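You operate a simulated robot arm through the tools that you are given. There is no shell and no other tool.

Carry out the task below with a simulated robot arm. There is one attempt and no reset: what you move stays moved.

JOB
Fill jar No. 57 to its 100 ml line with plain water and put its lid back on.
Fine: put the jar back where it stood; close the knob. Set down upright: what you pick out.

The check looks at the end state, three seconds after you hand in, the way a careful person would. Anything else that was tipped, shoved, dropped, spilled or broken makes it a failure. A push-on lid holds only when it is set on centred and level and pressed home; a screw cap is set on level and turned clockwise until tight.

ROBOT AND FRAMES
A 7-joint arm with a two-finger parallel gripper, fixed in place. Base frame: the origin is at the foot of the arm, x ahead of it, y to its left, z up; the work surface is at about z = 0.004. Units: m, rad, N and s.
With the tool pointing down near the work surface it reaches from about 0.22 to 0.58 m from the base axis. Its first joint turns from -1.152 to 1.152 rad. Payload 2.5 kg.
The TCP is the grasp point between the finger pads, 0.023 m short of the fingertips. In the tool frame z runs along the fingers and y along their closing line. Largest opening 0.094 m; finger width 0.038, thickness 0.01; the body of the gripper, 0.054 by 0.096 m, starts 0.039 m behind the TCP.
Orientation is that of the tool frame in the base frame, as a unit quaternion [x, y, z, w]. With the fingers straight down and closing along the base's y, the tool's x points along the base's -x, its y along +y and its z along -z.

CONTROLS
- The arm moves only by the tool nudge_tool. Its argument "motion" is a list of rows, each a list of 3 entries, a list of its own where there are three numbers: the shift along the base's x, y, z in cm, then the turn, a rotation vector about the base's x, y, z in rad, then the closure, from 0 (fully open) to 1 (shut). In form: [[[dx, dy, dz], [wx, wy, wz], fingers], ...]. A call has 1 to 20 rows; each row shifts and turns the commanded pose from where the row before left it. Each row takes 0.2 s and may step no farther than 0.05 m and 0.15 rad from the row before; otherwise, or with a gripper value out of range, the whole call is refused. A pose out of reach is approached as far as the arm can. The call stops where the force on the tool passes 50 N (or 10 N more than at its start, if that is more) or the arm is blocked; 0.2 s more then pass. The fingers move at their own pace (about 0.108 m/s each) and stop on an object; they squeeze with about 25 N. The grip force told is the motor's: it shows also when the fingers shut on nothing. Time passes only in rows, and 0.2 s behind the last, so rows that do not move let the fingers close. The reply holds the time, the measured pose of the TCP, the force on the tool along the base axes, the opening and the grip force, in the units named above and with some noise, with the torque about the TCP (base axes, N m) and any sound that the robot's microphone picked up.
- Cameras (640 x 400 px; columns grow to the right, rows downward): "scene" is fixed at [0.0887, -0.3884, 0.5682]; the picture's right is [0.98, -0.22, 0.00], its down [-0.08, -0.34, -0.94] and it looks along [0.21, 0.91, -0.35] (base axes); focal length 269 px, centre (320, 200). "wrist" rides on the gripper at [0.086, 0.016, -0.075] in the tool frame; the picture's right is [-0.18, 0.98, 0.00], its down [-0.58, -0.11, -0.81] and it looks along [-0.79, -0.15, 0.59] (tool axes); focal length 243 px, centre (320, 200). There is no depth. A picture from a camera that has moved, and an enlarged one, comes with that camera's place and axes in the base frame and with its lens.
- capture(camera): a new picture of that camera. It takes no simulated time.
- zoom(camera, box): a new picture of the part [left, top, right, bottom] of that camera's present view, enlarged. It takes no simulated time.
- sign_off(): hands the job in; it is judged then, once.

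Nothing tells you positions but the pictures and the camera data. Unless the task says otherwise, let go and move clear before handing in.

The tools are called after "Request:" by a JSON object that holds its "api" and its "payload". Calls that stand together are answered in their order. nudge_tool: Moves the arm, as the interface text tells. Its arguments: {"type":"object","properties":{"motion":{"type":"array","items":{"type":"array"}}},"required":["motion"]} The other tools are called the same way: capture (camera) takes a picture; zoom (camera, box) takes an enlarged picture of a part of a camera's view; sign_off () hands the job in.

At the start:

```text
t: 0.0
ee_pos: [0.3283, 0.0857, 0.5085]
orientation: [0.0, 1.0, 0.0, 0.0]
ft_force: [0.4, 0.2, 0.2]
ft_torque: [0.04, -0.01, 0.01]
opening: 0.0938
grip_force: 0.0
```

scene: 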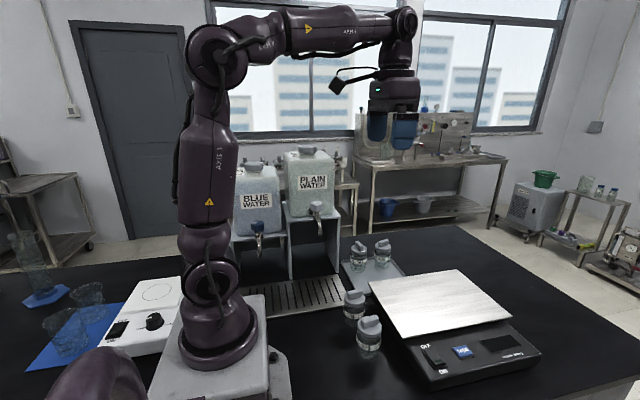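
wrist: 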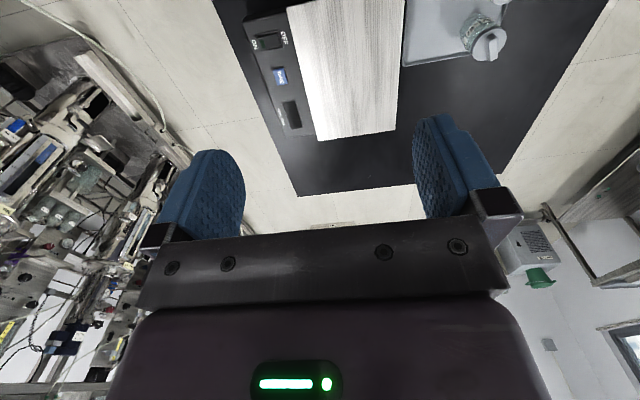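

I see a bench with two jugs on a stand (BLUE WATER left, PLAIN WATER right), each with a tap, four small jars (two on a tray, two on the table), and a scale. I'll zoom in for details before moving.

Request:
{"api": "zoom", "payload": {"camera": "scene", "box": [320, 220, 420, 370]}}

Request:
{"api": "zoom", "payload": {"camera": "scene", "box": [220, 140, 360, 320]}}

Request:
{"api": "zoom", "payload": {"camera": "scene", "box": [335, 230, 405, 300]}}

Request:
{"api": "zoom", "payload": {"camera": "scene", "box": [335, 280, 395, 360]}}

```text
2.67 times, centred on (370, 295) of scene
camera zoom: at [0.0887, -0.3884, 0.5682], right [0.98, -0.22, 0.0], down [-0.08, -0.34, -0.94], along [0.21, 0.91, -0.35], focal length 718 px, centre (187, -53)
```

zoom: 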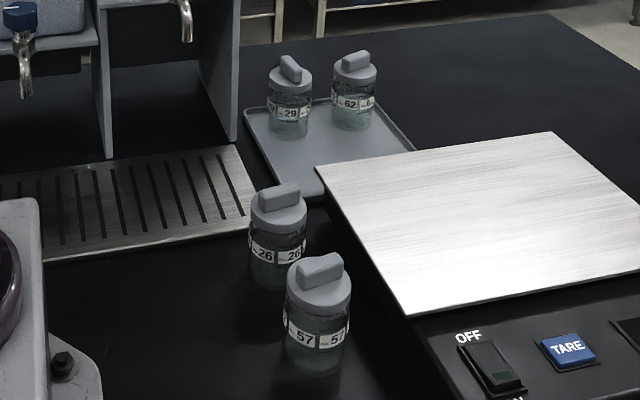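

```text
2.22 times, centred on (290, 230) of scene
camera zoom: at [0.0887, -0.3884, 0.5682], right [0.98, -0.22, 0.0], down [-0.08, -0.34, -0.94], along [0.21, 0.91, -0.35], focal length 599 px, centre (387, 133)
```

zoom: 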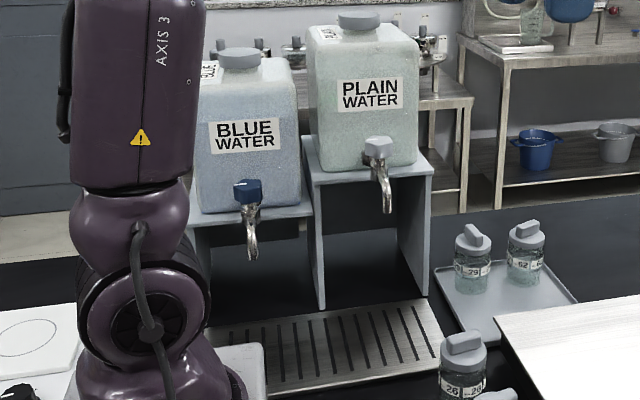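

```text
5.71 times, centred on (370, 265) of scene
camera zoom: at [0.0887, -0.3884, 0.5682], right [0.98, -0.22, 0.0], down [-0.08, -0.34, -0.94], along [0.21, 0.91, -0.35], focal length 1539 px, centre (34, -171)
```

zoom: 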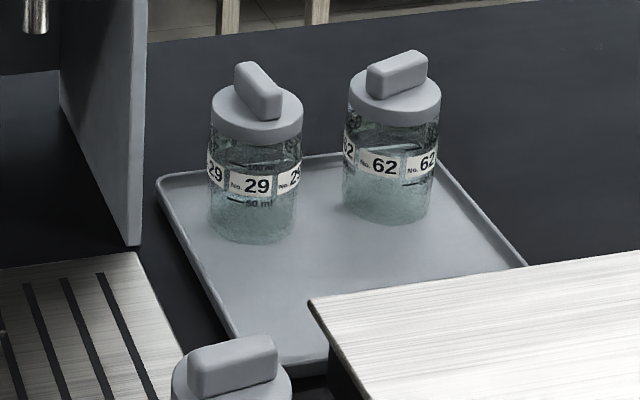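

```text
5.00 times, centred on (365, 320) of scene
camera zoom: at [0.0887, -0.3884, 0.5682], right [0.98, -0.22, 0.0], down [-0.08, -0.34, -0.94], along [0.21, 0.91, -0.35], focal length 1347 px, centre (95, -400)
```

zoom: 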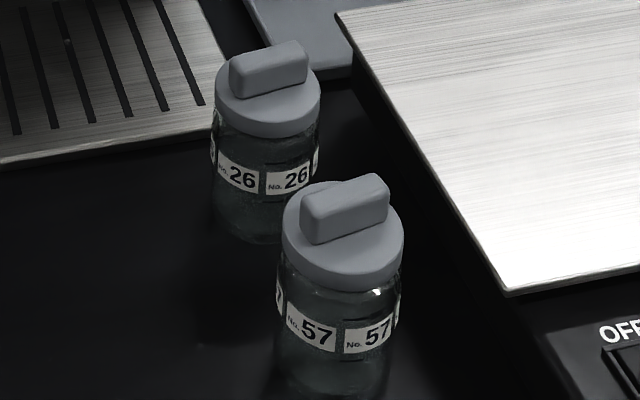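

Jar No. 57 is the closest to the camera on the table, at about (0.30, 0.04). The plain-water tap is the right one, at about (0.25, 0.31, 0.2). Next I'll zoom in on the tap, the lid and the jar.

Request:
{"api": "zoom", "payload": {"camera": "scene", "box": [296, 190, 340, 245]}}

Request:
{"api": "zoom", "payload": {"camera": "scene", "box": [350, 310, 390, 365]}}

Request:
{"api": "zoom", "payload": {"camera": "scene", "box": [230, 200, 345, 320]}}

Request:
{"api": "zoom", "payload": {"camera": "scene", "box": [400, 320, 540, 390]}}

```text
7.27 times, centred on (318, 218) of scene
camera zoom: at [0.0887, -0.3884, 0.5682], right [0.98, -0.22, 0.0], down [-0.08, -0.34, -0.94], along [0.21, 0.91, -0.35], focal length 1959 px, centre (334, 73)
```

zoom: 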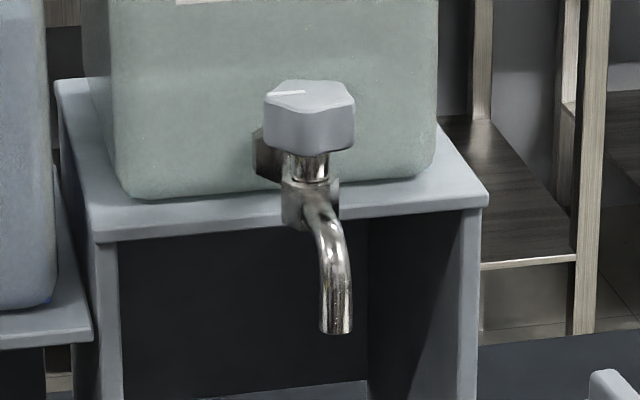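

```text
7.27 times, centred on (370, 338) of scene
camera zoom: at [0.0887, -0.3884, 0.5682], right [0.98, -0.22, 0.0], down [-0.08, -0.34, -0.94], along [0.21, 0.91, -0.35], focal length 1959 px, centre (-44, -800)
```

zoom: 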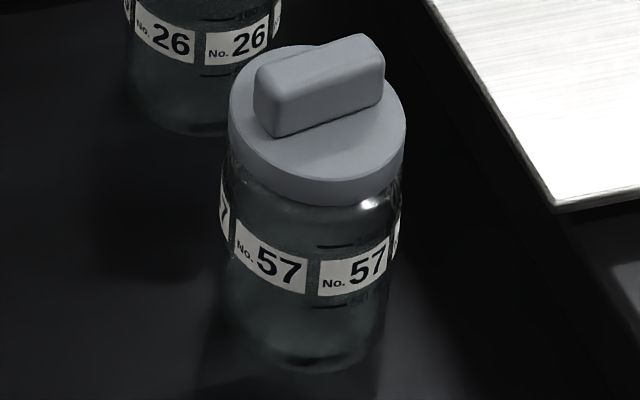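

```text
3.33 times, centred on (288, 260) of scene
camera zoom: at [0.0887, -0.3884, 0.5682], right [0.98, -0.22, 0.0], down [-0.08, -0.34, -0.94], along [0.21, 0.91, -0.35], focal length 898 px, centre (428, 0)
```

zoom: 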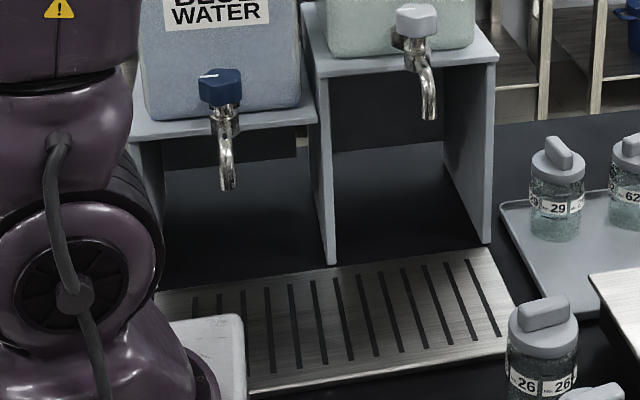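

```text
4.57 times, centred on (470, 355) of scene
camera zoom: at [0.0887, -0.3884, 0.5682], right [0.98, -0.22, 0.0], down [-0.08, -0.34, -0.94], along [0.21, 0.91, -0.35], focal length 1232 px, centre (-366, -509)
```

zoom: 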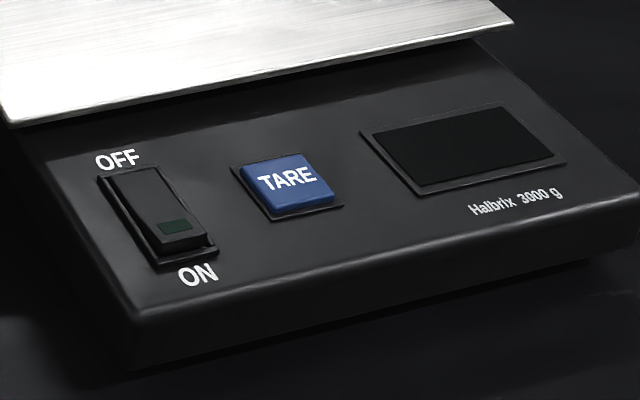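

The lid on 57 is a disc with a bar handle running roughly along x. The plain tap has a lobed knob on a vertical axis with a white index mark. I'll yaw the tool at height so the wrist camera looks towards the taps.

Request:
{"api": "nudge_tool", "payload": {"motion": [[[0, 0, -1], [0, 0, 0.14], 0], [[0, 0, -1], [0, 0, 0.14], 0], [[0, 0, -1], [0, 0, 0.14], 0], [[0, 0, -1], [0, 0, 0.14], 0], [[0, 0, -1], [0, 0, 0.14], 0], [[0, 0, -1], [0, 0, 0.14], 0], [[0, 0, -1], [0, 0, 0.14], 0], [[0, 0, -1], [0, 0, 0.14], 0], [[0, 0, -1], [0, 0, 0.14], 0], [[0, 0, -1], [0, 0, 0.14], 0], [[0, 0, 0], [0, 0, 0.17], 0]]}}

```text
refused: row 11 steps farther than a row can; nothing moved
```

The call was refused because the last row's turn was too large, so nothing moved. I'm resending it with smaller turns.

Request:
{"api": "nudge_tool", "payload": {"motion": [[[0, 0, -1], [0, 0, 0.14], 0], [[0, 0, -1], [0, 0, 0.14], 0], [[0, 0, -1], [0, 0, 0.14], 0], [[0, 0, -1], [0, 0, 0.14], 0], [[0, 0, -1], [0, 0, 0.14], 0], [[0, 0, -1], [0, 0, 0.14], 0], [[0, 0, -1], [0, 0, 0.14], 0], [[0, 0, -1], [0, 0, 0.14], 0], [[0, 0, -1], [0, 0, 0.14], 0], [[0, 0, -1], [0, 0, 0.14], 0], [[0, 0, 0], [0, 0, 0.14], 0], [[0, 0, 0], [0, 0, 0.03], 0]]}}

Request:
{"api": "capture", "payload": {"camera": "wrist"}}

Request:
{"api": "capture", "payload": {"camera": "scene"}}

```text
t: 2.6
ee_pos: [0.3295, 0.0863, 0.409]
orientation: [0.707, -0.707, 0.0, -0.001]
ft_force: [-0.3, 0.5, 0.5]
ft_torque: [0.0, 0.01, 0.0]
opening: 0.094
grip_force: 0.1
```

```text
taken
camera wrist: at [0.3127, 0.0004, 0.4833], right [-0.98, 0.18, 0.0], down [0.11, 0.58, 0.81], along [0.15, 0.79, -0.59], focal length 243 px, centre (320, 200)
```

wrist: 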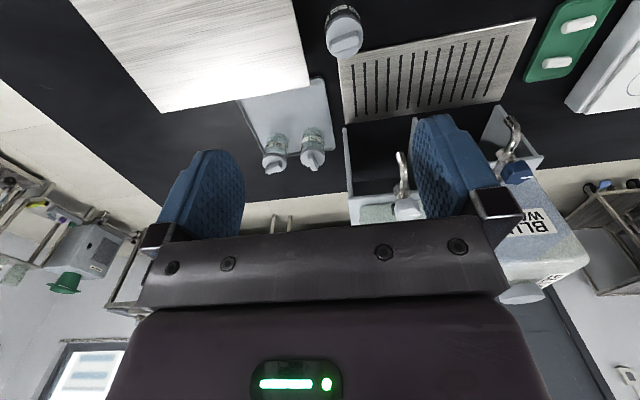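

```text
taken
```

scene: 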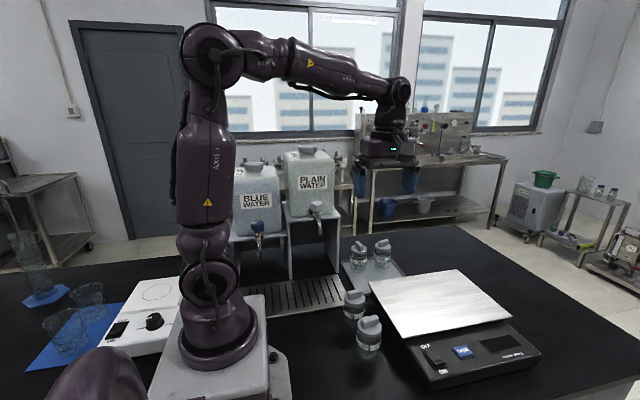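

I can now see the taps upside-down in the wrist view. I'll zoom in on the plain tap and the drip grid to triangulate them.

Request:
{"api": "zoom", "payload": {"camera": "wrist", "box": [335, 130, 435, 225]}}

Request:
{"api": "zoom", "payload": {"camera": "wrist", "box": [320, 0, 620, 190]}}

Request:
{"api": "zoom", "payload": {"camera": "wrist", "box": [230, 80, 340, 190]}}

```text
4.21 times, centred on (385, 178) of wrist
camera zoom: at [0.3127, 0.0004, 0.4833], right [-0.98, 0.18, 0.0], down [0.11, 0.58, 0.81], along [0.15, 0.79, -0.59], focal length 1022 px, centre (46, 295)
```

zoom: 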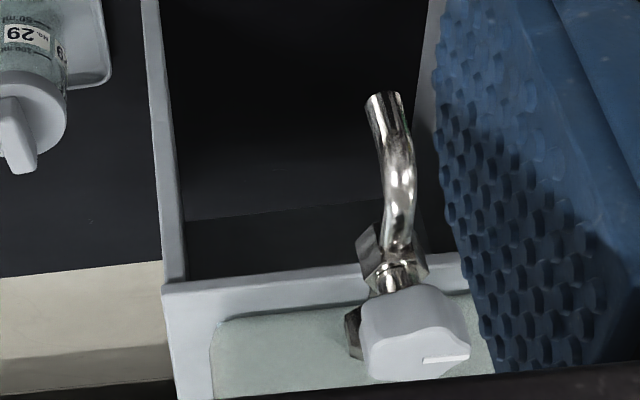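

```text
2.11 times, centred on (470, 95) of wrist
camera zoom: at [0.3127, 0.0004, 0.4833], right [-0.98, 0.18, 0.0], down [0.11, 0.58, 0.81], along [0.15, 0.79, -0.59], focal length 511 px, centre (4, 421)
```

zoom: 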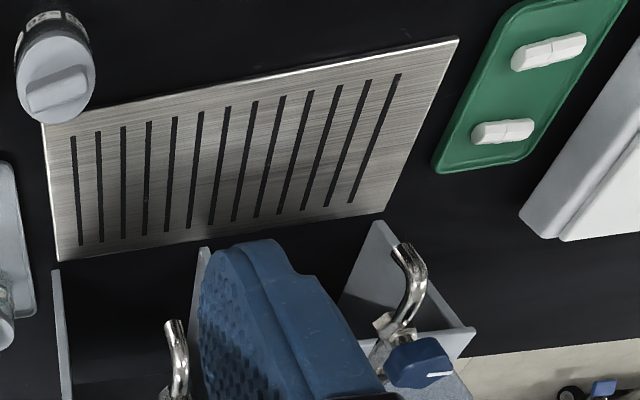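

```text
3.64 times, centred on (285, 135) of wrist
camera zoom: at [0.3127, 0.0004, 0.4833], right [-0.98, 0.18, 0.0], down [0.11, 0.58, 0.81], along [0.15, 0.79, -0.59], focal length 882 px, centre (447, 436)
```

zoom: 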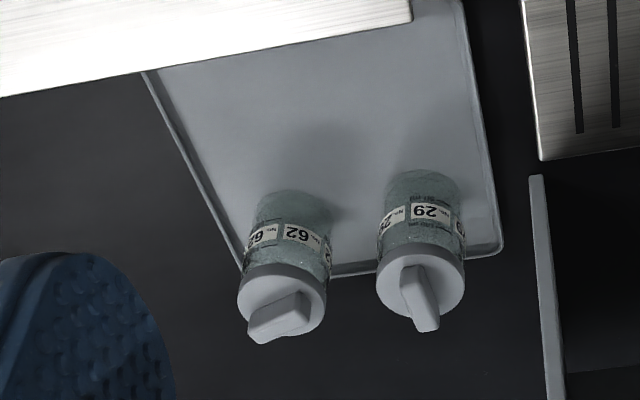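

From triangulation, the plain spout tip is at about (0.242, 0.269, 0.210) and its knob top at about (0.241, 0.316, 0.288), with the index mark pointing to -x. The drip grid lies below. Next I'll back off in -y to look at jar 57 with the wrist camera.

Request:
{"api": "nudge_tool", "payload": {"motion": [[[0, -2, -1.5], [0, 0, 0], 0], [[0, -2, -1.5], [0, 0, 0], 0], [[0, -2, -1.5], [0, 0, 0], 0], [[0, -2, -1.5], [0, 0, 0], 0], [[0, -2, -1.5], [0, 0, 0], 0], [[0, -2, -1.5], [0, 0, 0], 0], [[0, -2, -1.5], [0, 0, 0], 0], [[0, -2, -1.5], [0, 0, 0], 0], [[0, -2, -1.5], [0, 0, 0], 0], [[0, -2, -1.5], [0, 0, 0], 0]]}}

Request:
{"api": "capture", "payload": {"camera": "wrist"}}

```text
t: 4.8
ee_pos: [0.3279, -0.1139, 0.2601]
orientation: [-0.707, 0.708, 0.0, 0.0]
ft_force: [-0.5, -0.4, 0.0]
ft_torque: [0.01, 0.01, 0.0]
opening: 0.0939
grip_force: 0.1
```

```text
taken
camera wrist: at [0.3123, -0.1986, 0.335], right [-0.98, 0.19, 0.0], down [0.11, 0.58, 0.81], along [0.15, 0.79, -0.59], focal length 243 px, centre (320, 200)
```

wrist: 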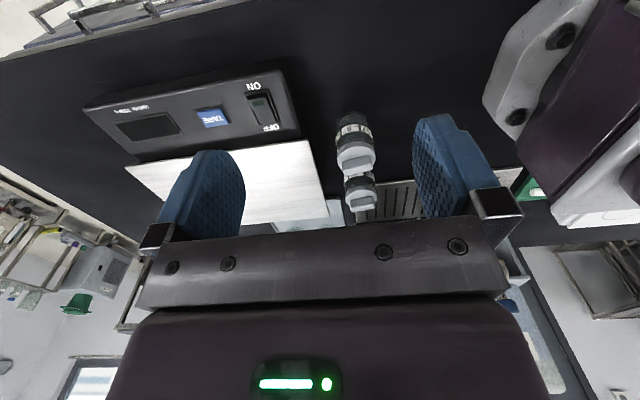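

Request:
{"api": "zoom", "payload": {"camera": "wrist", "box": [315, 95, 395, 225]}}

Request:
{"api": "zoom", "payload": {"camera": "wrist", "box": [325, 100, 385, 180]}}

```text
3.08 times, centred on (355, 160) of wrist
camera zoom: at [0.3123, -0.1986, 0.335], right [-0.98, 0.19, 0.0], down [0.11, 0.58, 0.81], along [0.15, 0.79, -0.59], focal length 746 px, centre (212, 323)
```

zoom: 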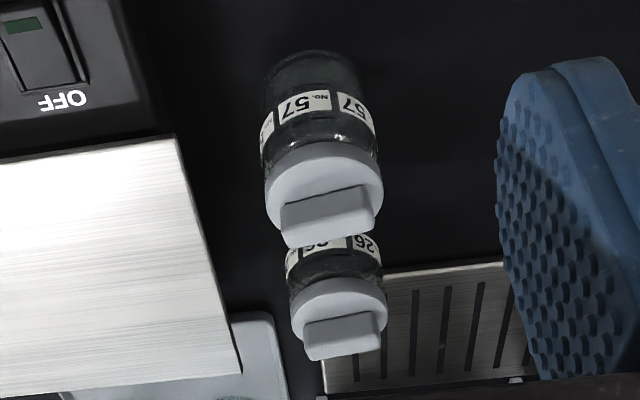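

```text
5.00 times, centred on (355, 140) of wrist
camera zoom: at [0.3123, -0.1986, 0.335], right [-0.98, 0.19, 0.0], down [0.11, 0.58, 0.81], along [0.15, 0.79, -0.59], focal length 1213 px, centre (145, 500)
```

zoom: 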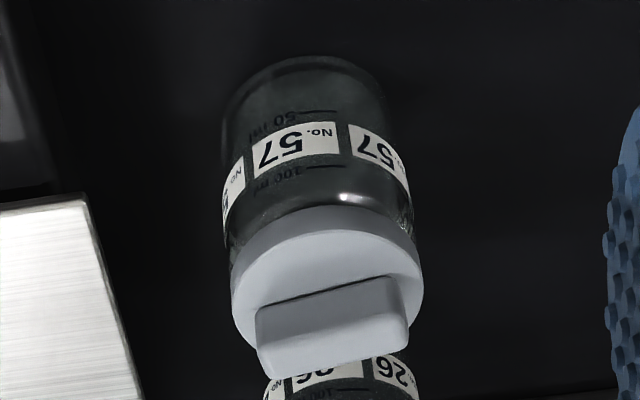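

Jar 57 is empty, with 50 ml and 100 ml lines printed on it. Its lid centre is at about (0.307, 0.051), the lid top at z≈0.083, and the bar handle top at z≈0.10 with a yaw of about 0.17 rad. I'll turn the fingers to close across the bar and hover above it.

Request:
{"api": "nudge_tool", "payload": {"motion": [[[-0.21, 1.65, -0.5], [0, 0, -0.14], 0], [[-0.21, 1.65, -0.5], [0, 0, -0.14], 0], [[-0.21, 1.65, -0.5], [0, 0, -0.14], 0], [[-0.21, 1.65, -0.5], [0, 0, -0.14], 0], [[-0.21, 1.65, -0.5], [0, 0, -0.14], 0], [[-0.21, 1.65, -0.5], [0, 0, -0.14], 0], [[-0.21, 1.65, -0.5], [0, 0, -0.14], 0], [[-0.21, 1.65, -0.5], [0, 0, -0.14], 0], [[-0.21, 1.65, -0.5], [0, 0, -0.14], 0], [[-0.21, 1.65, -0.5], [0, 0, -0.14], 0]]}}

Request:
{"api": "capture", "payload": {"camera": "wrist"}}

Request:
{"api": "capture", "payload": {"camera": "scene"}}

```text
t: 7.0
ee_pos: [0.3084, 0.0505, 0.2089]
orientation: [-0.083, 0.997, -0.001, -0.001]
ft_force: [0.2, 0.0, 0.0]
ft_torque: [-0.01, -0.02, 0.0]
opening: 0.0939
grip_force: 0.1
```

```text
taken
camera wrist: at [0.2205, 0.0537, 0.2828], right [0.02, 1.0, 0.0], down [0.59, -0.01, 0.81], along [0.81, -0.01, -0.59], focal length 243 px, centre (320, 200)
```

wrist: 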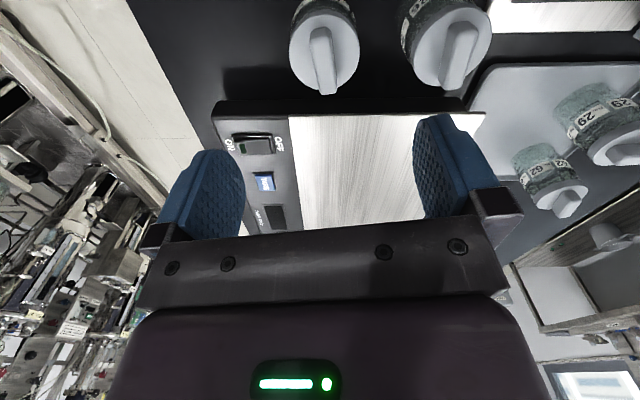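

```text
taken
```

scene: 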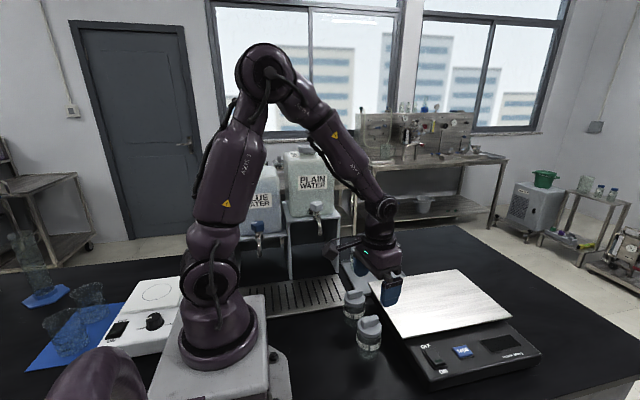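

I'm hovering above jar 57, whose lid and bar show at the top of the wrist view. I'll zoom in to refine the bar's centre and yaw.

Request:
{"api": "zoom", "payload": {"camera": "wrist", "box": [270, 0, 390, 105]}}

```text
3.81 times, centred on (330, 52) of wrist
camera zoom: at [0.2205, 0.0537, 0.2828], right [0.02, 1.0, 0.0], down [0.59, -0.01, 0.81], along [0.81, -0.01, -0.59], focal length 924 px, centre (282, 762)
```

zoom: 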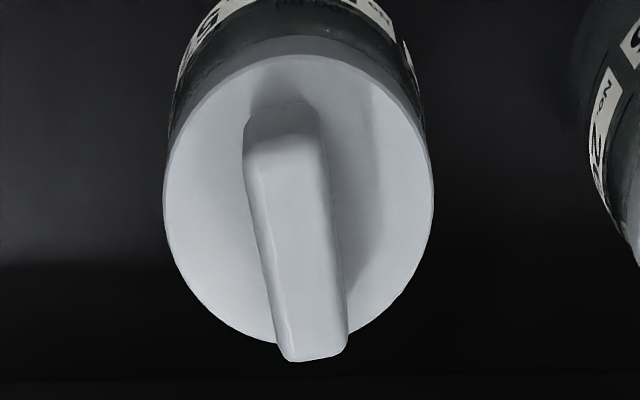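

The close view puts the lid and bar centre at about (0.304, 0.0555) with a yaw of about 0.13. I'll part-close the fingers to stay clear of jar 26, shift over, and come down to just above the bar.

Request:
{"api": "nudge_tool", "payload": {"motion": [[[-0.22, 0.25, -1.5], [0, 0, -0.015], 0.45], [[-0.22, 0.25, -1.5], [0, 0, -0.015], 0.45], [[0, 0, -1.5], [0, 0, 0], 0.45], [[0, 0, -1.5], [0, 0, 0], 0.45], [[0, 0, -1.3], [0, 0, 0], 0.45], [[0, 0, 0], [0, 0, 0], 0.45]]}}

Request:
{"api": "capture", "payload": {"camera": "wrist"}}

Request:
{"api": "zoom", "payload": {"camera": "scene", "box": [320, 230, 430, 370]}}

```text
t: 8.4
ee_pos: [0.3036, 0.0543, 0.1354]
orientation: [-0.069, 0.998, 0.0, 0.0]
ft_force: [0.6, 1.7, 0.2]
ft_torque: [0.0, 0.02, 0.0]
opening: 0.0513
grip_force: 0.0
```

```text
taken
camera wrist: at [0.2154, 0.0603, 0.2099], right [0.05, 1.0, 0.0], down [0.59, -0.03, 0.81], along [0.81, -0.04, -0.59], focal length 243 px, centre (320, 200)
```

wrist: 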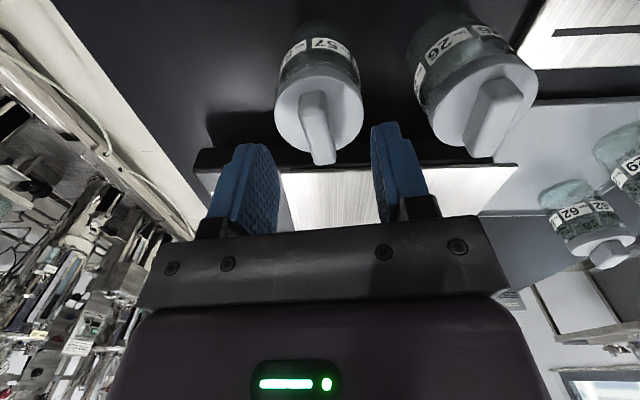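

```text
2.86 times, centred on (375, 300) of scene
camera zoom: at [0.0887, -0.3884, 0.5682], right [0.98, -0.22, 0.0], down [-0.08, -0.34, -0.94], along [0.21, 0.91, -0.35], focal length 770 px, centre (163, -86)
```

zoom: 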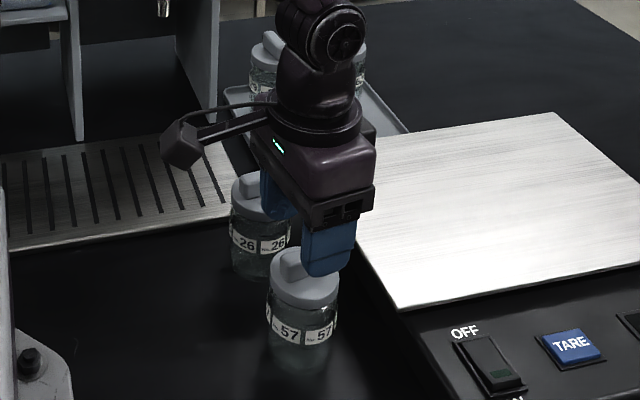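

The fingers are just above the bar. I'll zoom the wrist view to check alignment before descending.

Request:
{"api": "zoom", "payload": {"camera": "wrist", "box": [210, 20, 430, 240]}}

```text
1.82 times, centred on (320, 130) of wrist
camera zoom: at [0.2154, 0.0603, 0.2099], right [0.05, 1.0, 0.0], down [0.59, -0.03, 0.81], along [0.81, -0.04, -0.59], focal length 441 px, centre (320, 327)
```

zoom: 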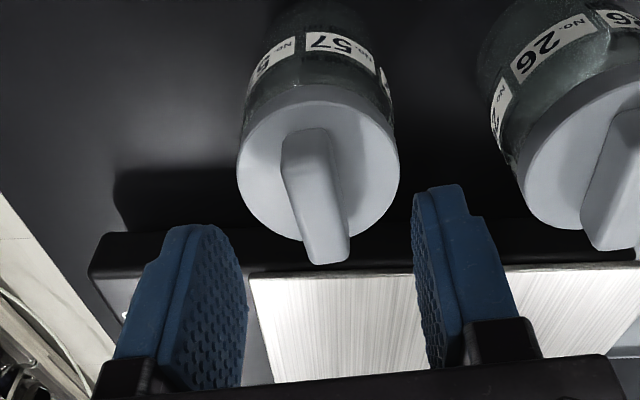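

The lid centre is at about (0.302, 0.0555) and the bar yaw matches the tool at 0.138 rad. I'll trim about 1.5 mm, lower onto the bar and close.

Request:
{"api": "nudge_tool", "payload": {"motion": [[[-0.12, 0.1, -0.8], [0, 0, 0], 0.45], [[0, 0, -0.8], [0, 0, 0], 0.45], [[0, 0, -0.8], [0, 0, 0], 0.45], [[0, 0, 0], [0, 0, 0], 0.45], [[0, 0, 0], [0, 0, 0], 0.7], [[0, 0, 0], [0, 0, 0], 1], [[0, 0, 0], [0, 0, 0], 1], [[0, 0, 0], [0, 0, 0], 1]]}}

Request:
{"api": "zoom", "payload": {"camera": "wrist", "box": [210, 20, 430, 240]}}

Request:
{"api": "zoom", "payload": {"camera": "scene", "box": [320, 230, 430, 370]}}

```text
t: 10.2
ee_pos: [0.3024, 0.0562, 0.1123]
orientation: [-0.069, 0.998, 0.0, 0.0]
ft_force: [0.2, -0.9, 1.4]
ft_torque: [-0.05, -0.01, 0.0]
opening: 0.0133
grip_force: 25.4
heard: snap
```

```text
1.82 times, centred on (320, 130) of wrist
camera zoom: at [0.2142, 0.0616, 0.1859], right [0.05, 1.0, 0.0], down [0.59, -0.03, 0.81], along [0.81, -0.04, -0.59], focal length 441 px, centre (320, 327)
```

zoom: 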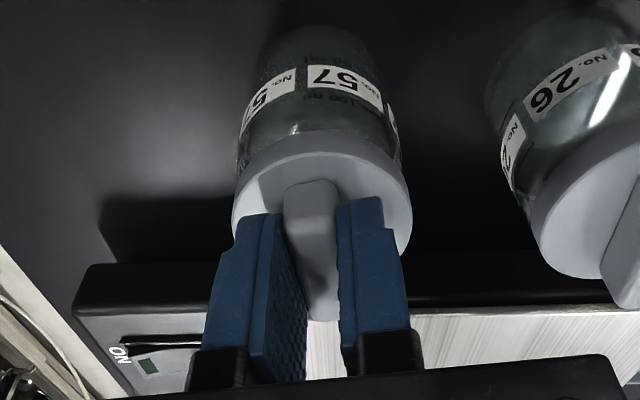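

```text
2.86 times, centred on (375, 300) of scene
camera zoom: at [0.0887, -0.3884, 0.5682], right [0.98, -0.22, 0.0], down [-0.08, -0.34, -0.94], along [0.21, 0.91, -0.35], focal length 770 px, centre (163, -86)
```

zoom: 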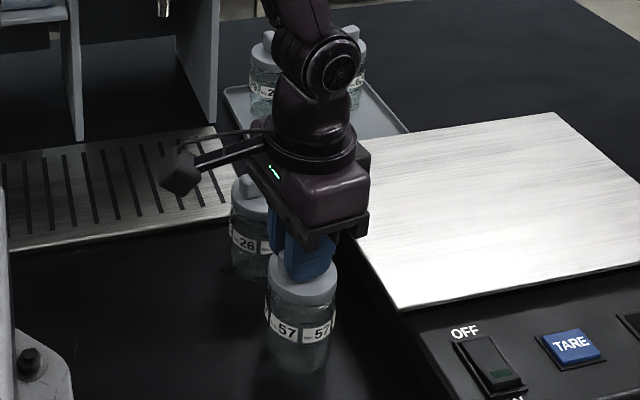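

The bar is gripped (opening 13 mm) and I heard a snap, so it looks like a push-on lid. I'll lift slowly and see whether the jar stays down.

Request:
{"api": "nudge_tool", "payload": {"motion": [[[0, 0, 0.2], [0, 0, 0], 1], [[0, 0, 0.2], [0, 0, 0], 1], [[0, 0, 0.2], [0, 0, 0], 1], [[0, 0, 0.2], [0, 0, 0], 1]]}}

Request:
{"api": "zoom", "payload": {"camera": "wrist", "box": [210, 20, 430, 240]}}

Request:
{"api": "zoom", "payload": {"camera": "scene", "box": [340, 290, 410, 370]}}

```text
t: 11.2
ee_pos: [0.3032, 0.0573, 0.1204]
orientation: [-0.07, 0.998, 0.0, 0.0]
ft_force: [-0.2, 0.5, 0.1]
ft_torque: [0.01, 0.01, -0.01]
opening: 0.0137
grip_force: 25.1
```

```text
1.82 times, centred on (320, 130) of wrist
camera zoom: at [0.2142, 0.0624, 0.1946], right [0.05, 1.0, 0.0], down [0.59, -0.03, 0.81], along [0.81, -0.04, -0.59], focal length 441 px, centre (320, 327)
```

zoom: 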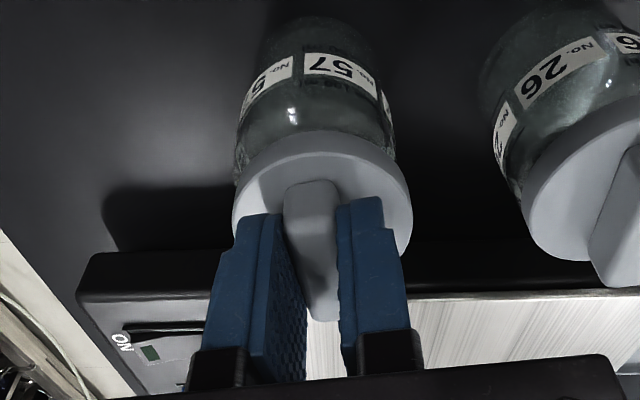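

```text
5.00 times, centred on (375, 330) of scene
camera zoom: at [0.0887, -0.3884, 0.5682], right [0.98, -0.22, 0.0], down [-0.08, -0.34, -0.94], along [0.21, 0.91, -0.35], focal length 1347 px, centre (45, -450)
```

zoom: 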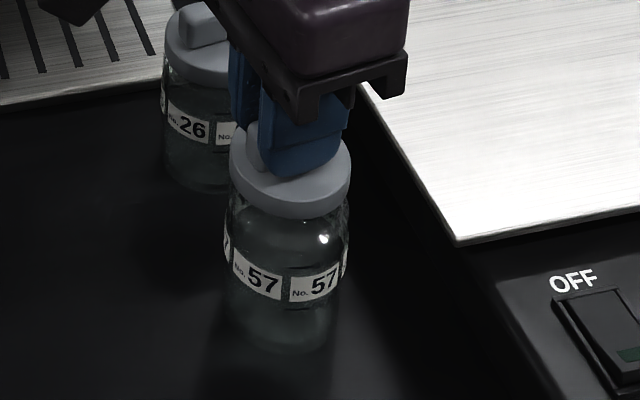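

The force stays near zero and more of the jar's neck is showing, so the lid is coming off and the jar is staying put. I'll lift it clear.

Request:
{"api": "nudge_tool", "payload": {"motion": [[[0, 0, 0.5], [0, 0, 0], 1], [[0, 0, 0.5], [0, 0, 0], 1], [[0, 0, 1], [0, 0, 0], 1], [[0, 0, 1.5], [0, 0, 0], 1], [[0, 0, 1.5], [0, 0, 0], 1], [[0, 0, 1.5], [0, 0, 0], 1], [[0, 0, 1.5], [0, 0, 0], 1]]}}

Request:
{"api": "zoom", "payload": {"camera": "scene", "box": [320, 230, 430, 370]}}

Request:
{"api": "capture", "payload": {"camera": "wrist"}}

```text
t: 12.8
ee_pos: [0.3023, 0.0567, 0.2004]
orientation: [-0.07, 0.998, 0.0, 0.0]
ft_force: [0.0, 0.7, -0.3]
ft_torque: [-0.01, 0.01, 0.03]
opening: 0.0133
grip_force: 24.7
```

```text
2.86 times, centred on (375, 300) of scene
camera zoom: at [0.0887, -0.3884, 0.5682], right [0.98, -0.22, 0.0], down [-0.08, -0.34, -0.94], along [0.21, 0.91, -0.35], focal length 770 px, centre (163, -86)
```

zoom: 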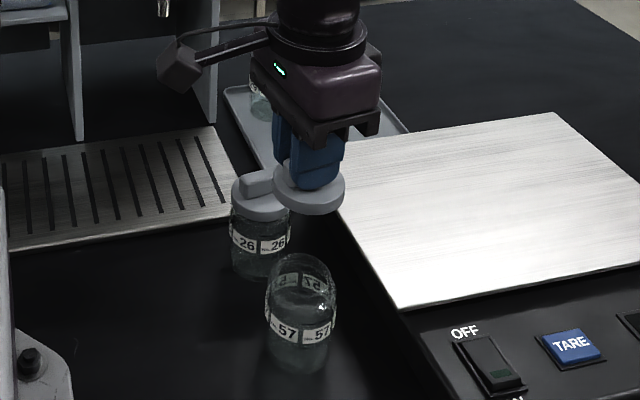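

```text
taken
camera wrist: at [0.2132, 0.0614, 0.2745], right [0.05, 1.0, 0.0], down [0.59, -0.03, 0.81], along [0.81, -0.04, -0.59], focal length 243 px, centre (320, 200)
```

wrist: 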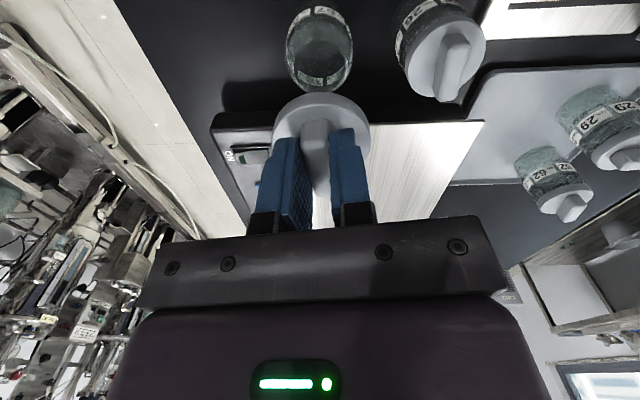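

The lid is off and jar 57 is standing open. I'll put the lid down upright on free table at about (0.30, -0.08), slowing down for the last stretch.

Request:
{"api": "nudge_tool", "payload": {"motion": [[[0, -2, 0], [0, 0, 0], 1], [[0, -2.5, 0], [0, 0, 0], 1], [[0, -2.5, 0], [0, 0, 0], 1], [[0, -2.5, 0], [0, 0, 0], 1], [[0, -2.5, -1], [0, 0, 0], 1], [[0, -1.7, -2], [0, 0, 0], 1], [[0, 0, -3], [0, 0, 0], 1], [[0, 0, -3], [0, 0, 0], 1], [[0, 0, -3], [0, 0, 0], 1], [[0, 0, -1.5], [0, 0, 0], 1], [[0, 0, -0.5], [0, 0, 0], 1], [[0, 0, 0], [0, 0, 0], 1]]}}

Request:
{"api": "zoom", "payload": {"camera": "scene", "box": [290, 280, 430, 400]}}

Request:
{"api": "capture", "payload": {"camera": "wrist"}}

```text
t: 15.4
ee_pos: [0.3021, -0.0795, 0.0603]
orientation: [-0.07, 0.998, -0.001, 0.001]
ft_force: [-0.2, -0.3, -0.7]
ft_torque: [-0.03, 0.0, 0.0]
opening: 0.0134
grip_force: 25.3
```

```text
3.33 times, centred on (360, 340) of scene
camera zoom: at [0.0887, -0.3884, 0.5682], right [0.98, -0.22, 0.0], down [-0.08, -0.34, -0.94], along [0.21, 0.91, -0.35], focal length 898 px, centre (187, -267)
```

zoom: 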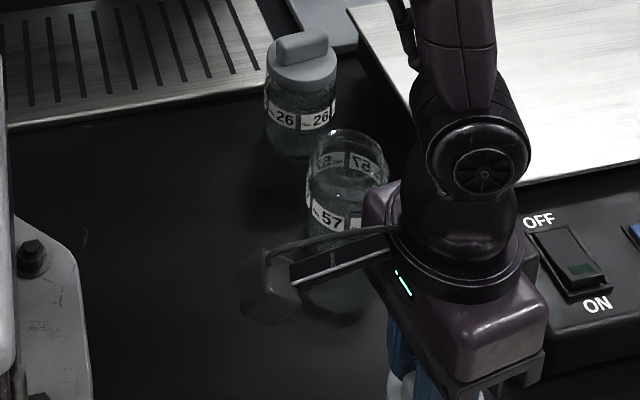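

```text
taken
camera wrist: at [0.2138, -0.0749, 0.1356], right [0.05, 1.0, 0.0], down [0.59, -0.03, 0.81], along [0.81, -0.04, -0.59], focal length 243 px, centre (320, 200)
```

wrist: 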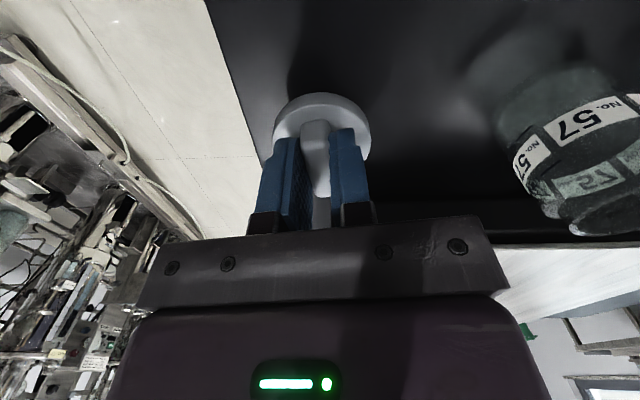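

The table edge is at about y = -0.126, so I'll set the lid at y ≈ -0.07 for margin. I'm creeping down until I feel contact.

Request:
{"api": "nudge_tool", "payload": {"motion": [[[0, 1.0, -0.3], [0, 0, 0], 1], [[0, 0, -0.4], [0, 0, 0], 1], [[0, 0, -0.3], [0, 0, 0], 1], [[0, 0, -0.2], [0, 0, 0], 1]]}}

Request:
{"api": "capture", "payload": {"camera": "wrist"}}

```text
t: 16.4
ee_pos: [0.3007, -0.07, 0.0463]
orientation: [-0.069, 0.998, 0.001, 0.0]
ft_force: [-0.4, -0.6, -0.8]
ft_torque: [0.01, 0.0, -0.01]
opening: 0.0137
grip_force: 25.0
```

```text
taken
camera wrist: at [0.2134, -0.0645, 0.122], right [0.05, 1.0, 0.0], down [0.59, -0.03, 0.81], along [0.81, -0.04, -0.59], focal length 243 px, centre (320, 200)
```

wrist: 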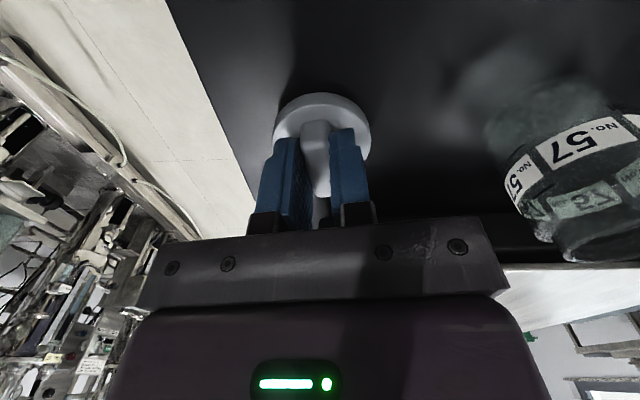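

No contact yet at z = 0.046, so I'll keep going down in 1–2 mm steps.

Request:
{"api": "nudge_tool", "payload": {"motion": [[[0, 0, -0.2], [0, 0, 0], 1], [[0, 0, -0.1], [0, 0, 0], 1]]}}

Request:
{"api": "nudge_tool", "payload": {"motion": [[[0, 0, -0.1], [0, 0, 0], 1], [[0, 0, -0.1], [0, 0, 0], 1]]}}

```text
t: 17.0
ee_pos: [0.3017, -0.0696, 0.045]
orientation: [-0.069, 0.998, 0.0, 0.001]
ft_force: [-0.7, -0.1, -0.8]
ft_torque: [0.0, 0.01, 0.03]
opening: 0.0134
grip_force: 24.6
```

```text
t: 17.6
ee_pos: [0.3021, -0.0706, 0.0422]
orientation: [-0.069, 0.998, 0.0, 0.0]
ft_force: [0.1, 0.4, 1.3]
ft_torque: [-0.03, -0.02, 0.04]
opening: 0.0134
grip_force: 25.4
```

The vertical force went from -0.8 to +1.3 N, so the lid is touching the table. I'll open the fingers and lift straight up.

Request:
{"api": "nudge_tool", "payload": {"motion": [[[0, 0, 0], [0, 0, 0], 0.8], [[0, 0, 0], [0, 0, 0], 0.6], [[0, 0, 0], [0, 0, 0], 0.5], [[0, 0, 1], [0, 0, 0], 0.5], [[0, 0, 2], [0, 0, 0], 0.5], [[0, 0, 3], [0, 0, 0], 0.5], [[0, 0, 3], [0, 0, 0], 0.5], [[0, 0, 3], [0, 0, 0], 0.5]]}}

Request:
{"api": "capture", "payload": {"camera": "wrist"}}

Request:
{"api": "capture", "payload": {"camera": "scene"}}

```text
t: 19.4
ee_pos: [0.3017, -0.0712, 0.164]
orientation: [-0.07, 0.998, 0.0, 0.0]
ft_force: [0.1, 0.3, 0.1]
ft_torque: [0.01, -0.01, -0.04]
opening: 0.0469
grip_force: 0.0
```

```text
taken
camera wrist: at [0.2143, -0.0645, 0.2383], right [0.05, 1.0, 0.0], down [0.59, -0.03, 0.81], along [0.81, -0.04, -0.59], focal length 243 px, centre (320, 200)
```

wrist: 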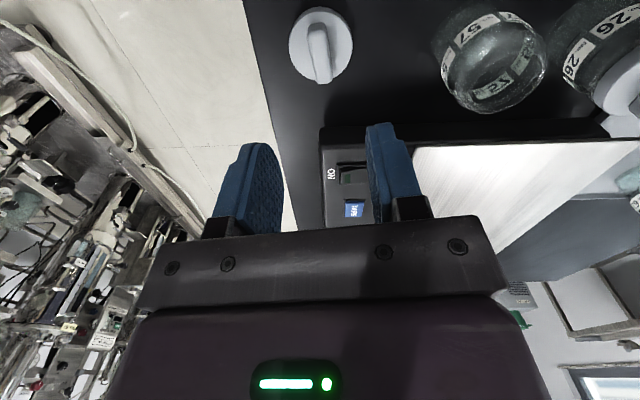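

```text
taken
```

scene: 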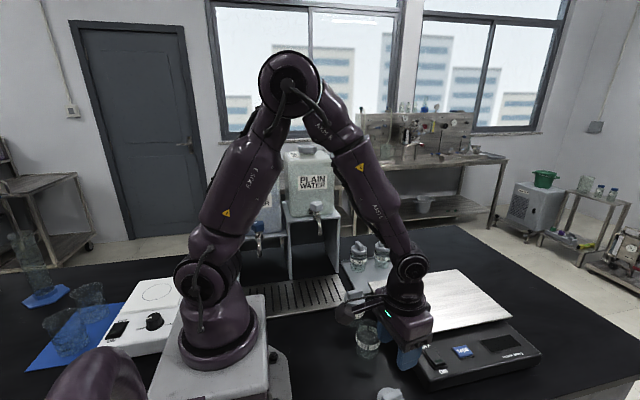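

The lid is upright on the table at about (0.302, -0.071). Next I'll measure the open jar and its rim, then plan the tilted side grip.

Request:
{"api": "zoom", "payload": {"camera": "wrist", "box": [410, 0, 570, 130]}}

Request:
{"api": "zoom", "payload": {"camera": "scene", "box": [335, 290, 405, 375]}}

```text
3.08 times, centred on (490, 65) of wrist
camera zoom: at [0.2143, -0.0645, 0.2383], right [0.05, 1.0, 0.0], down [0.59, -0.03, 0.81], along [0.81, -0.04, -0.59], focal length 746 px, centre (-203, 615)
```

zoom: 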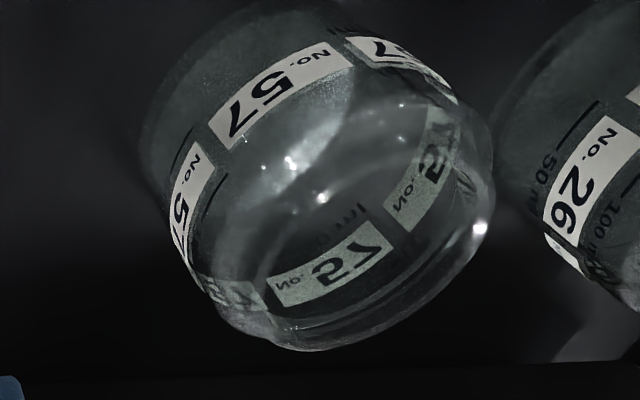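

```text
4.71 times, centred on (370, 332) of scene
camera zoom: at [0.0887, -0.3884, 0.5682], right [0.98, -0.22, 0.0], down [-0.08, -0.34, -0.94], along [0.21, 0.91, -0.35], focal length 1268 px, centre (85, -424)
```

zoom: 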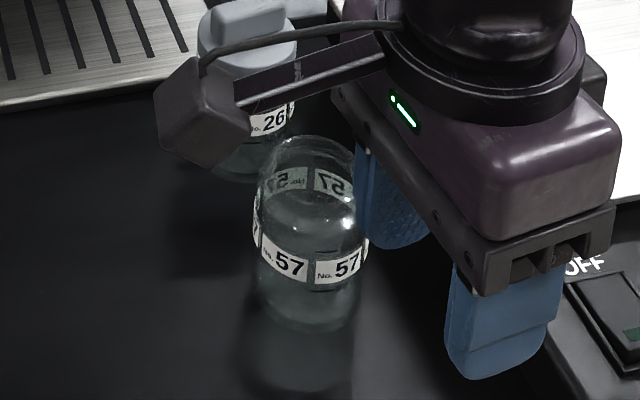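

Jar 57 stands at about (0.3025, 0.056), open and empty. I'll rise, back off towards the base and tilt the tool about 45° outward, so a diagonal grip on the jar body keeps the gripper clear of the spout later.

Request:
{"api": "nudge_tool", "payload": {"motion": [[[-1, 2, 2], [0, 0, 0], 0.2], [[-1, 2, 2], [0, 0, 0], 0.2], [[-1, 2, 2], [0, 0, 0], 0.2], [[-1, 2, 0], [0, 0, 0], 0.2], [[-1, 2, 0], [0, 0, 0], 0.2], [[-1, 1.8, 0], [0, 0, 0], 0.2], [[0, 0, 0], [0.018, -0.13, 0], 0.2], [[0, 0, 0], [0.018, -0.13, 0], 0.2], [[0, 0, 0], [0.018, -0.13, 0], 0.2], [[0, 0, 0], [0.018, -0.13, 0], 0.2], [[0, 0, 0], [0.018, -0.13, 0], 0.2], [[0, 0, 0], [0.018, -0.13, 0], 0.2]]}}

Request:
{"api": "capture", "payload": {"camera": "wrist"}}

Request:
{"api": "capture", "payload": {"camera": "scene"}}

```text
t: 22.0
ee_pos: [0.3073, 0.0752, 0.2518]
orientation: [-0.067, 0.944, 0.032, 0.322]
ft_force: [0.4, 0.1, -0.1]
ft_torque: [0.0, -0.01, 0.0]
opening: 0.075
grip_force: 0.0
out of reach, approached as far as the arm can: row 8, 9, 10, 11, 12
```

```text
taken
camera wrist: at [0.192, 0.0759, 0.2592], right [0.0, 0.99, 0.13], down [-0.01, -0.13, 0.99], along [1.0, 0.0, 0.01], focal length 243 px, centre (320, 200)
```

wrist: 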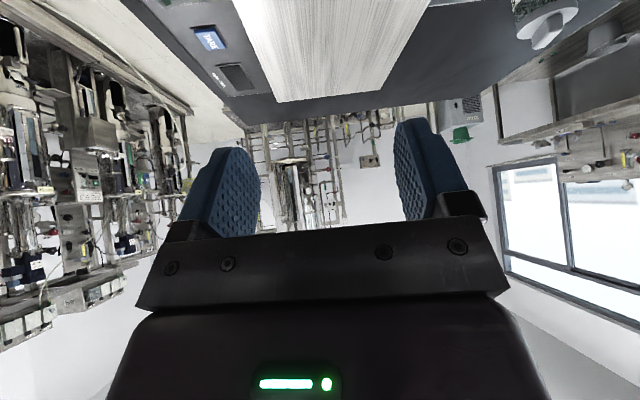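

```text
taken
```

scene: 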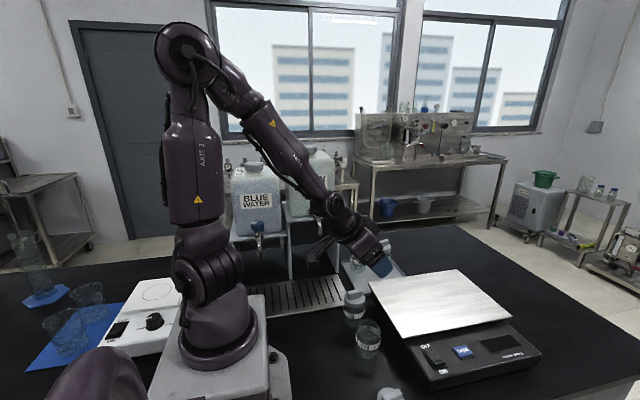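

The arm can't reach 45° straight outward at this radius. Coming in from an azimuth of about 60° (towards +x+y) gives it more room and keeps the camera boom clear of the lid, so I'll untilt first and then reorient.

Request:
{"api": "nudge_tool", "payload": {"motion": [[[0, 0, 0], [-0.018, 0.13, 0], 0.2], [[0, 0, 0], [-0.018, 0.13, 0], 0.2], [[0, 0, 0], [-0.018, 0.13, 0], 0.2], [[0, 0, 0], [-0.018, 0.13, 0], 0.2], [[0, 0, 0], [-0.018, 0.13, 0], 0.2], [[0, 0, 0], [-0.018, 0.13, 0], 0.2]]}}

```text
t: 23.4
ee_pos: [0.3075, 0.0755, 0.2527]
orientation: [-0.067, 0.995, 0.005, -0.068]
ft_force: [0.4, -0.3, 0.3]
ft_torque: [0.04, 0.02, 0.0]
opening: 0.0753
grip_force: 0.1
```

Out-of-reach rows simply re-base the pose. I'll fix the tilt, yaw to about 1.05 rad, move to a pre-grasp spot, and then tilt step by step.

Request:
{"api": "nudge_tool", "payload": {"motion": [[[0, 0, 0], [0.0187, -0.1355, 0], 0.2], [[0, -1, 0], [0, 0, 0.13], 0.2], [[0, -1, 0], [0, 0, 0.13], 0.2], [[0, -1, 0], [0, 0, 0.13], 0.2], [[-0.5, -1, 0], [0, 0, 0.13], 0.2], [[-0.5, -1, 0], [0, 0, 0.13], 0.2], [[-0.5, -1, -1], [0, 0, 0.13], 0.2], [[-0.5, -0.5, -1], [0, 0, 0.13], 0.2]]}}

Request:
{"api": "nudge_tool", "payload": {"motion": [[[0, -0.2, 0], [0.1126, -0.065, 0], 0.2], [[0, -0.2, 0], [0.1126, -0.065, 0], 0.2], [[0, -0.2, 0], [0.1126, -0.065, 0], 0.2], [[0, -0.2, 0], [0.1126, -0.065, 0], 0.2], [[0, -0.2, 0], [0.1126, -0.065, 0], 0.2]]}}

Request:
{"api": "capture", "payload": {"camera": "wrist"}}

Request:
{"api": "capture", "payload": {"camera": "scene"}}

```text
t: 25.2
ee_pos: [0.2882, 0.0103, 0.2329]
orientation: [-0.5, 0.866, 0.009, -0.002]
ft_force: [0.1, 0.2, -0.2]
ft_torque: [-0.02, -0.01, 0.03]
opening: 0.0753
grip_force: 0.0
```

```text
t: 26.4
ee_pos: [0.2877, 0.0005, 0.2315]
orientation: [-0.476, 0.819, 0.169, 0.275]
ft_force: [0.3, -0.9, 0.3]
ft_torque: [0.0, -0.01, -0.02]
opening: 0.0752
grip_force: 0.0
```

```text
taken
camera wrist: at [0.2175, -0.0898, 0.239], right [-0.78, 0.61, 0.13], down [0.09, -0.09, 0.99], along [0.61, 0.79, 0.01], focal length 243 px, centre (320, 200)
```

wrist: 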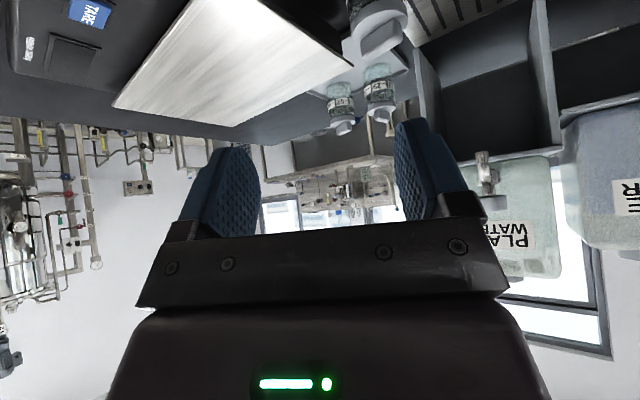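

```text
taken
```

scene: 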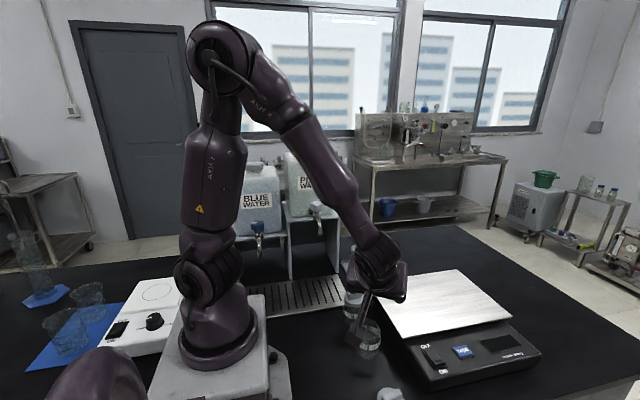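

The 37° tilt at about 60° azimuth works. I'll move to the pre-grasp point and check alignment on jar 57.

Request:
{"api": "nudge_tool", "payload": {"motion": [[[-0.5, 0, -2.2], [0, 0, 0], 0.2], [[-0.5, 0, -2.2], [0, 0, 0], 0.2], [[-0.5, 0, -2.2], [0, 0, 0], 0.2], [[0, 0, -2.2], [0, 0, 0], 0.2], [[0, 0, -2.2], [0, 0, 0], 0.2]]}}

Request:
{"api": "capture", "payload": {"camera": "wrist"}}

Request:
{"api": "zoom", "payload": {"camera": "scene", "box": [290, 240, 430, 380]}}

```text
t: 27.6
ee_pos: [0.2725, 0.0015, 0.1217]
orientation: [-0.476, 0.819, 0.168, 0.274]
ft_force: [-0.9, -0.7, -0.1]
ft_torque: [-0.01, 0.0, -0.02]
opening: 0.075
grip_force: 0.0
```

```text
taken
camera wrist: at [0.2019, -0.0892, 0.1289], right [-0.78, 0.61, 0.13], down [0.09, -0.09, 0.99], along [0.61, 0.79, 0.01], focal length 243 px, centre (320, 200)
```

wrist: 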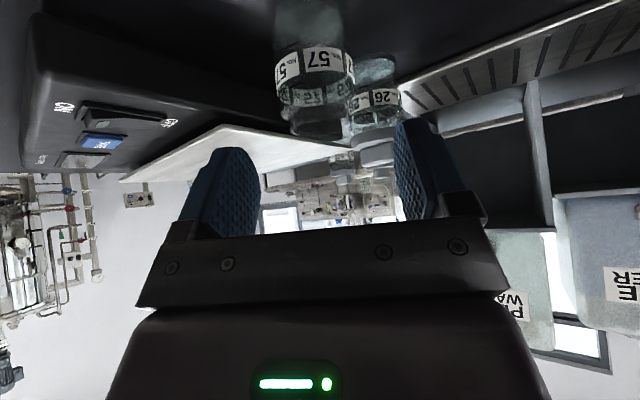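

```text
2.86 times, centred on (360, 310) of scene
camera zoom: at [0.0887, -0.3884, 0.5682], right [0.98, -0.22, 0.0], down [-0.08, -0.34, -0.94], along [0.21, 0.91, -0.35], focal length 770 px, centre (206, -114)
```

zoom: 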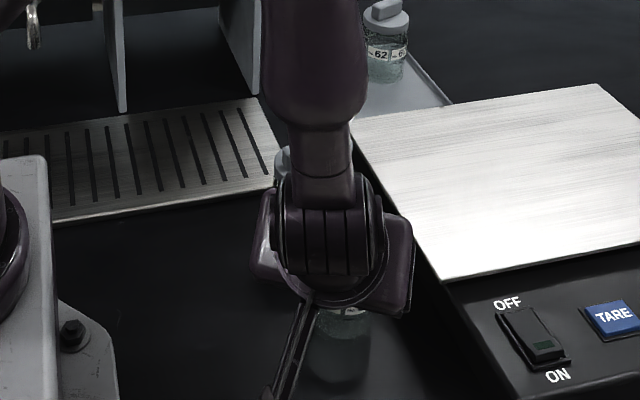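

Request:
{"api": "zoom", "payload": {"camera": "wrist", "box": [250, 0, 410, 150]}}

```text
2.67 times, centred on (330, 75) of wrist
camera zoom: at [0.2019, -0.0892, 0.1289], right [-0.78, 0.61, 0.13], down [0.09, -0.09, 0.99], along [0.61, 0.79, 0.01], focal length 647 px, centre (293, 533)
```

zoom: 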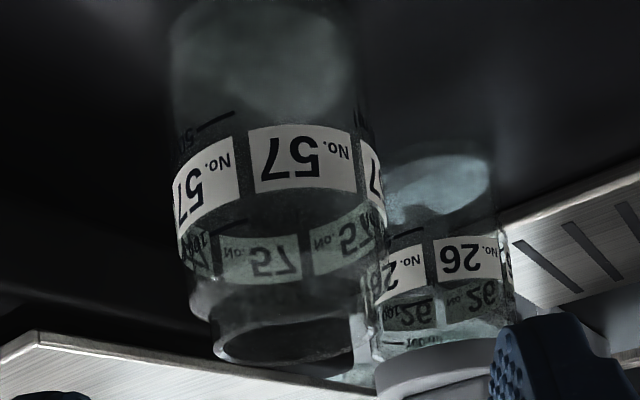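

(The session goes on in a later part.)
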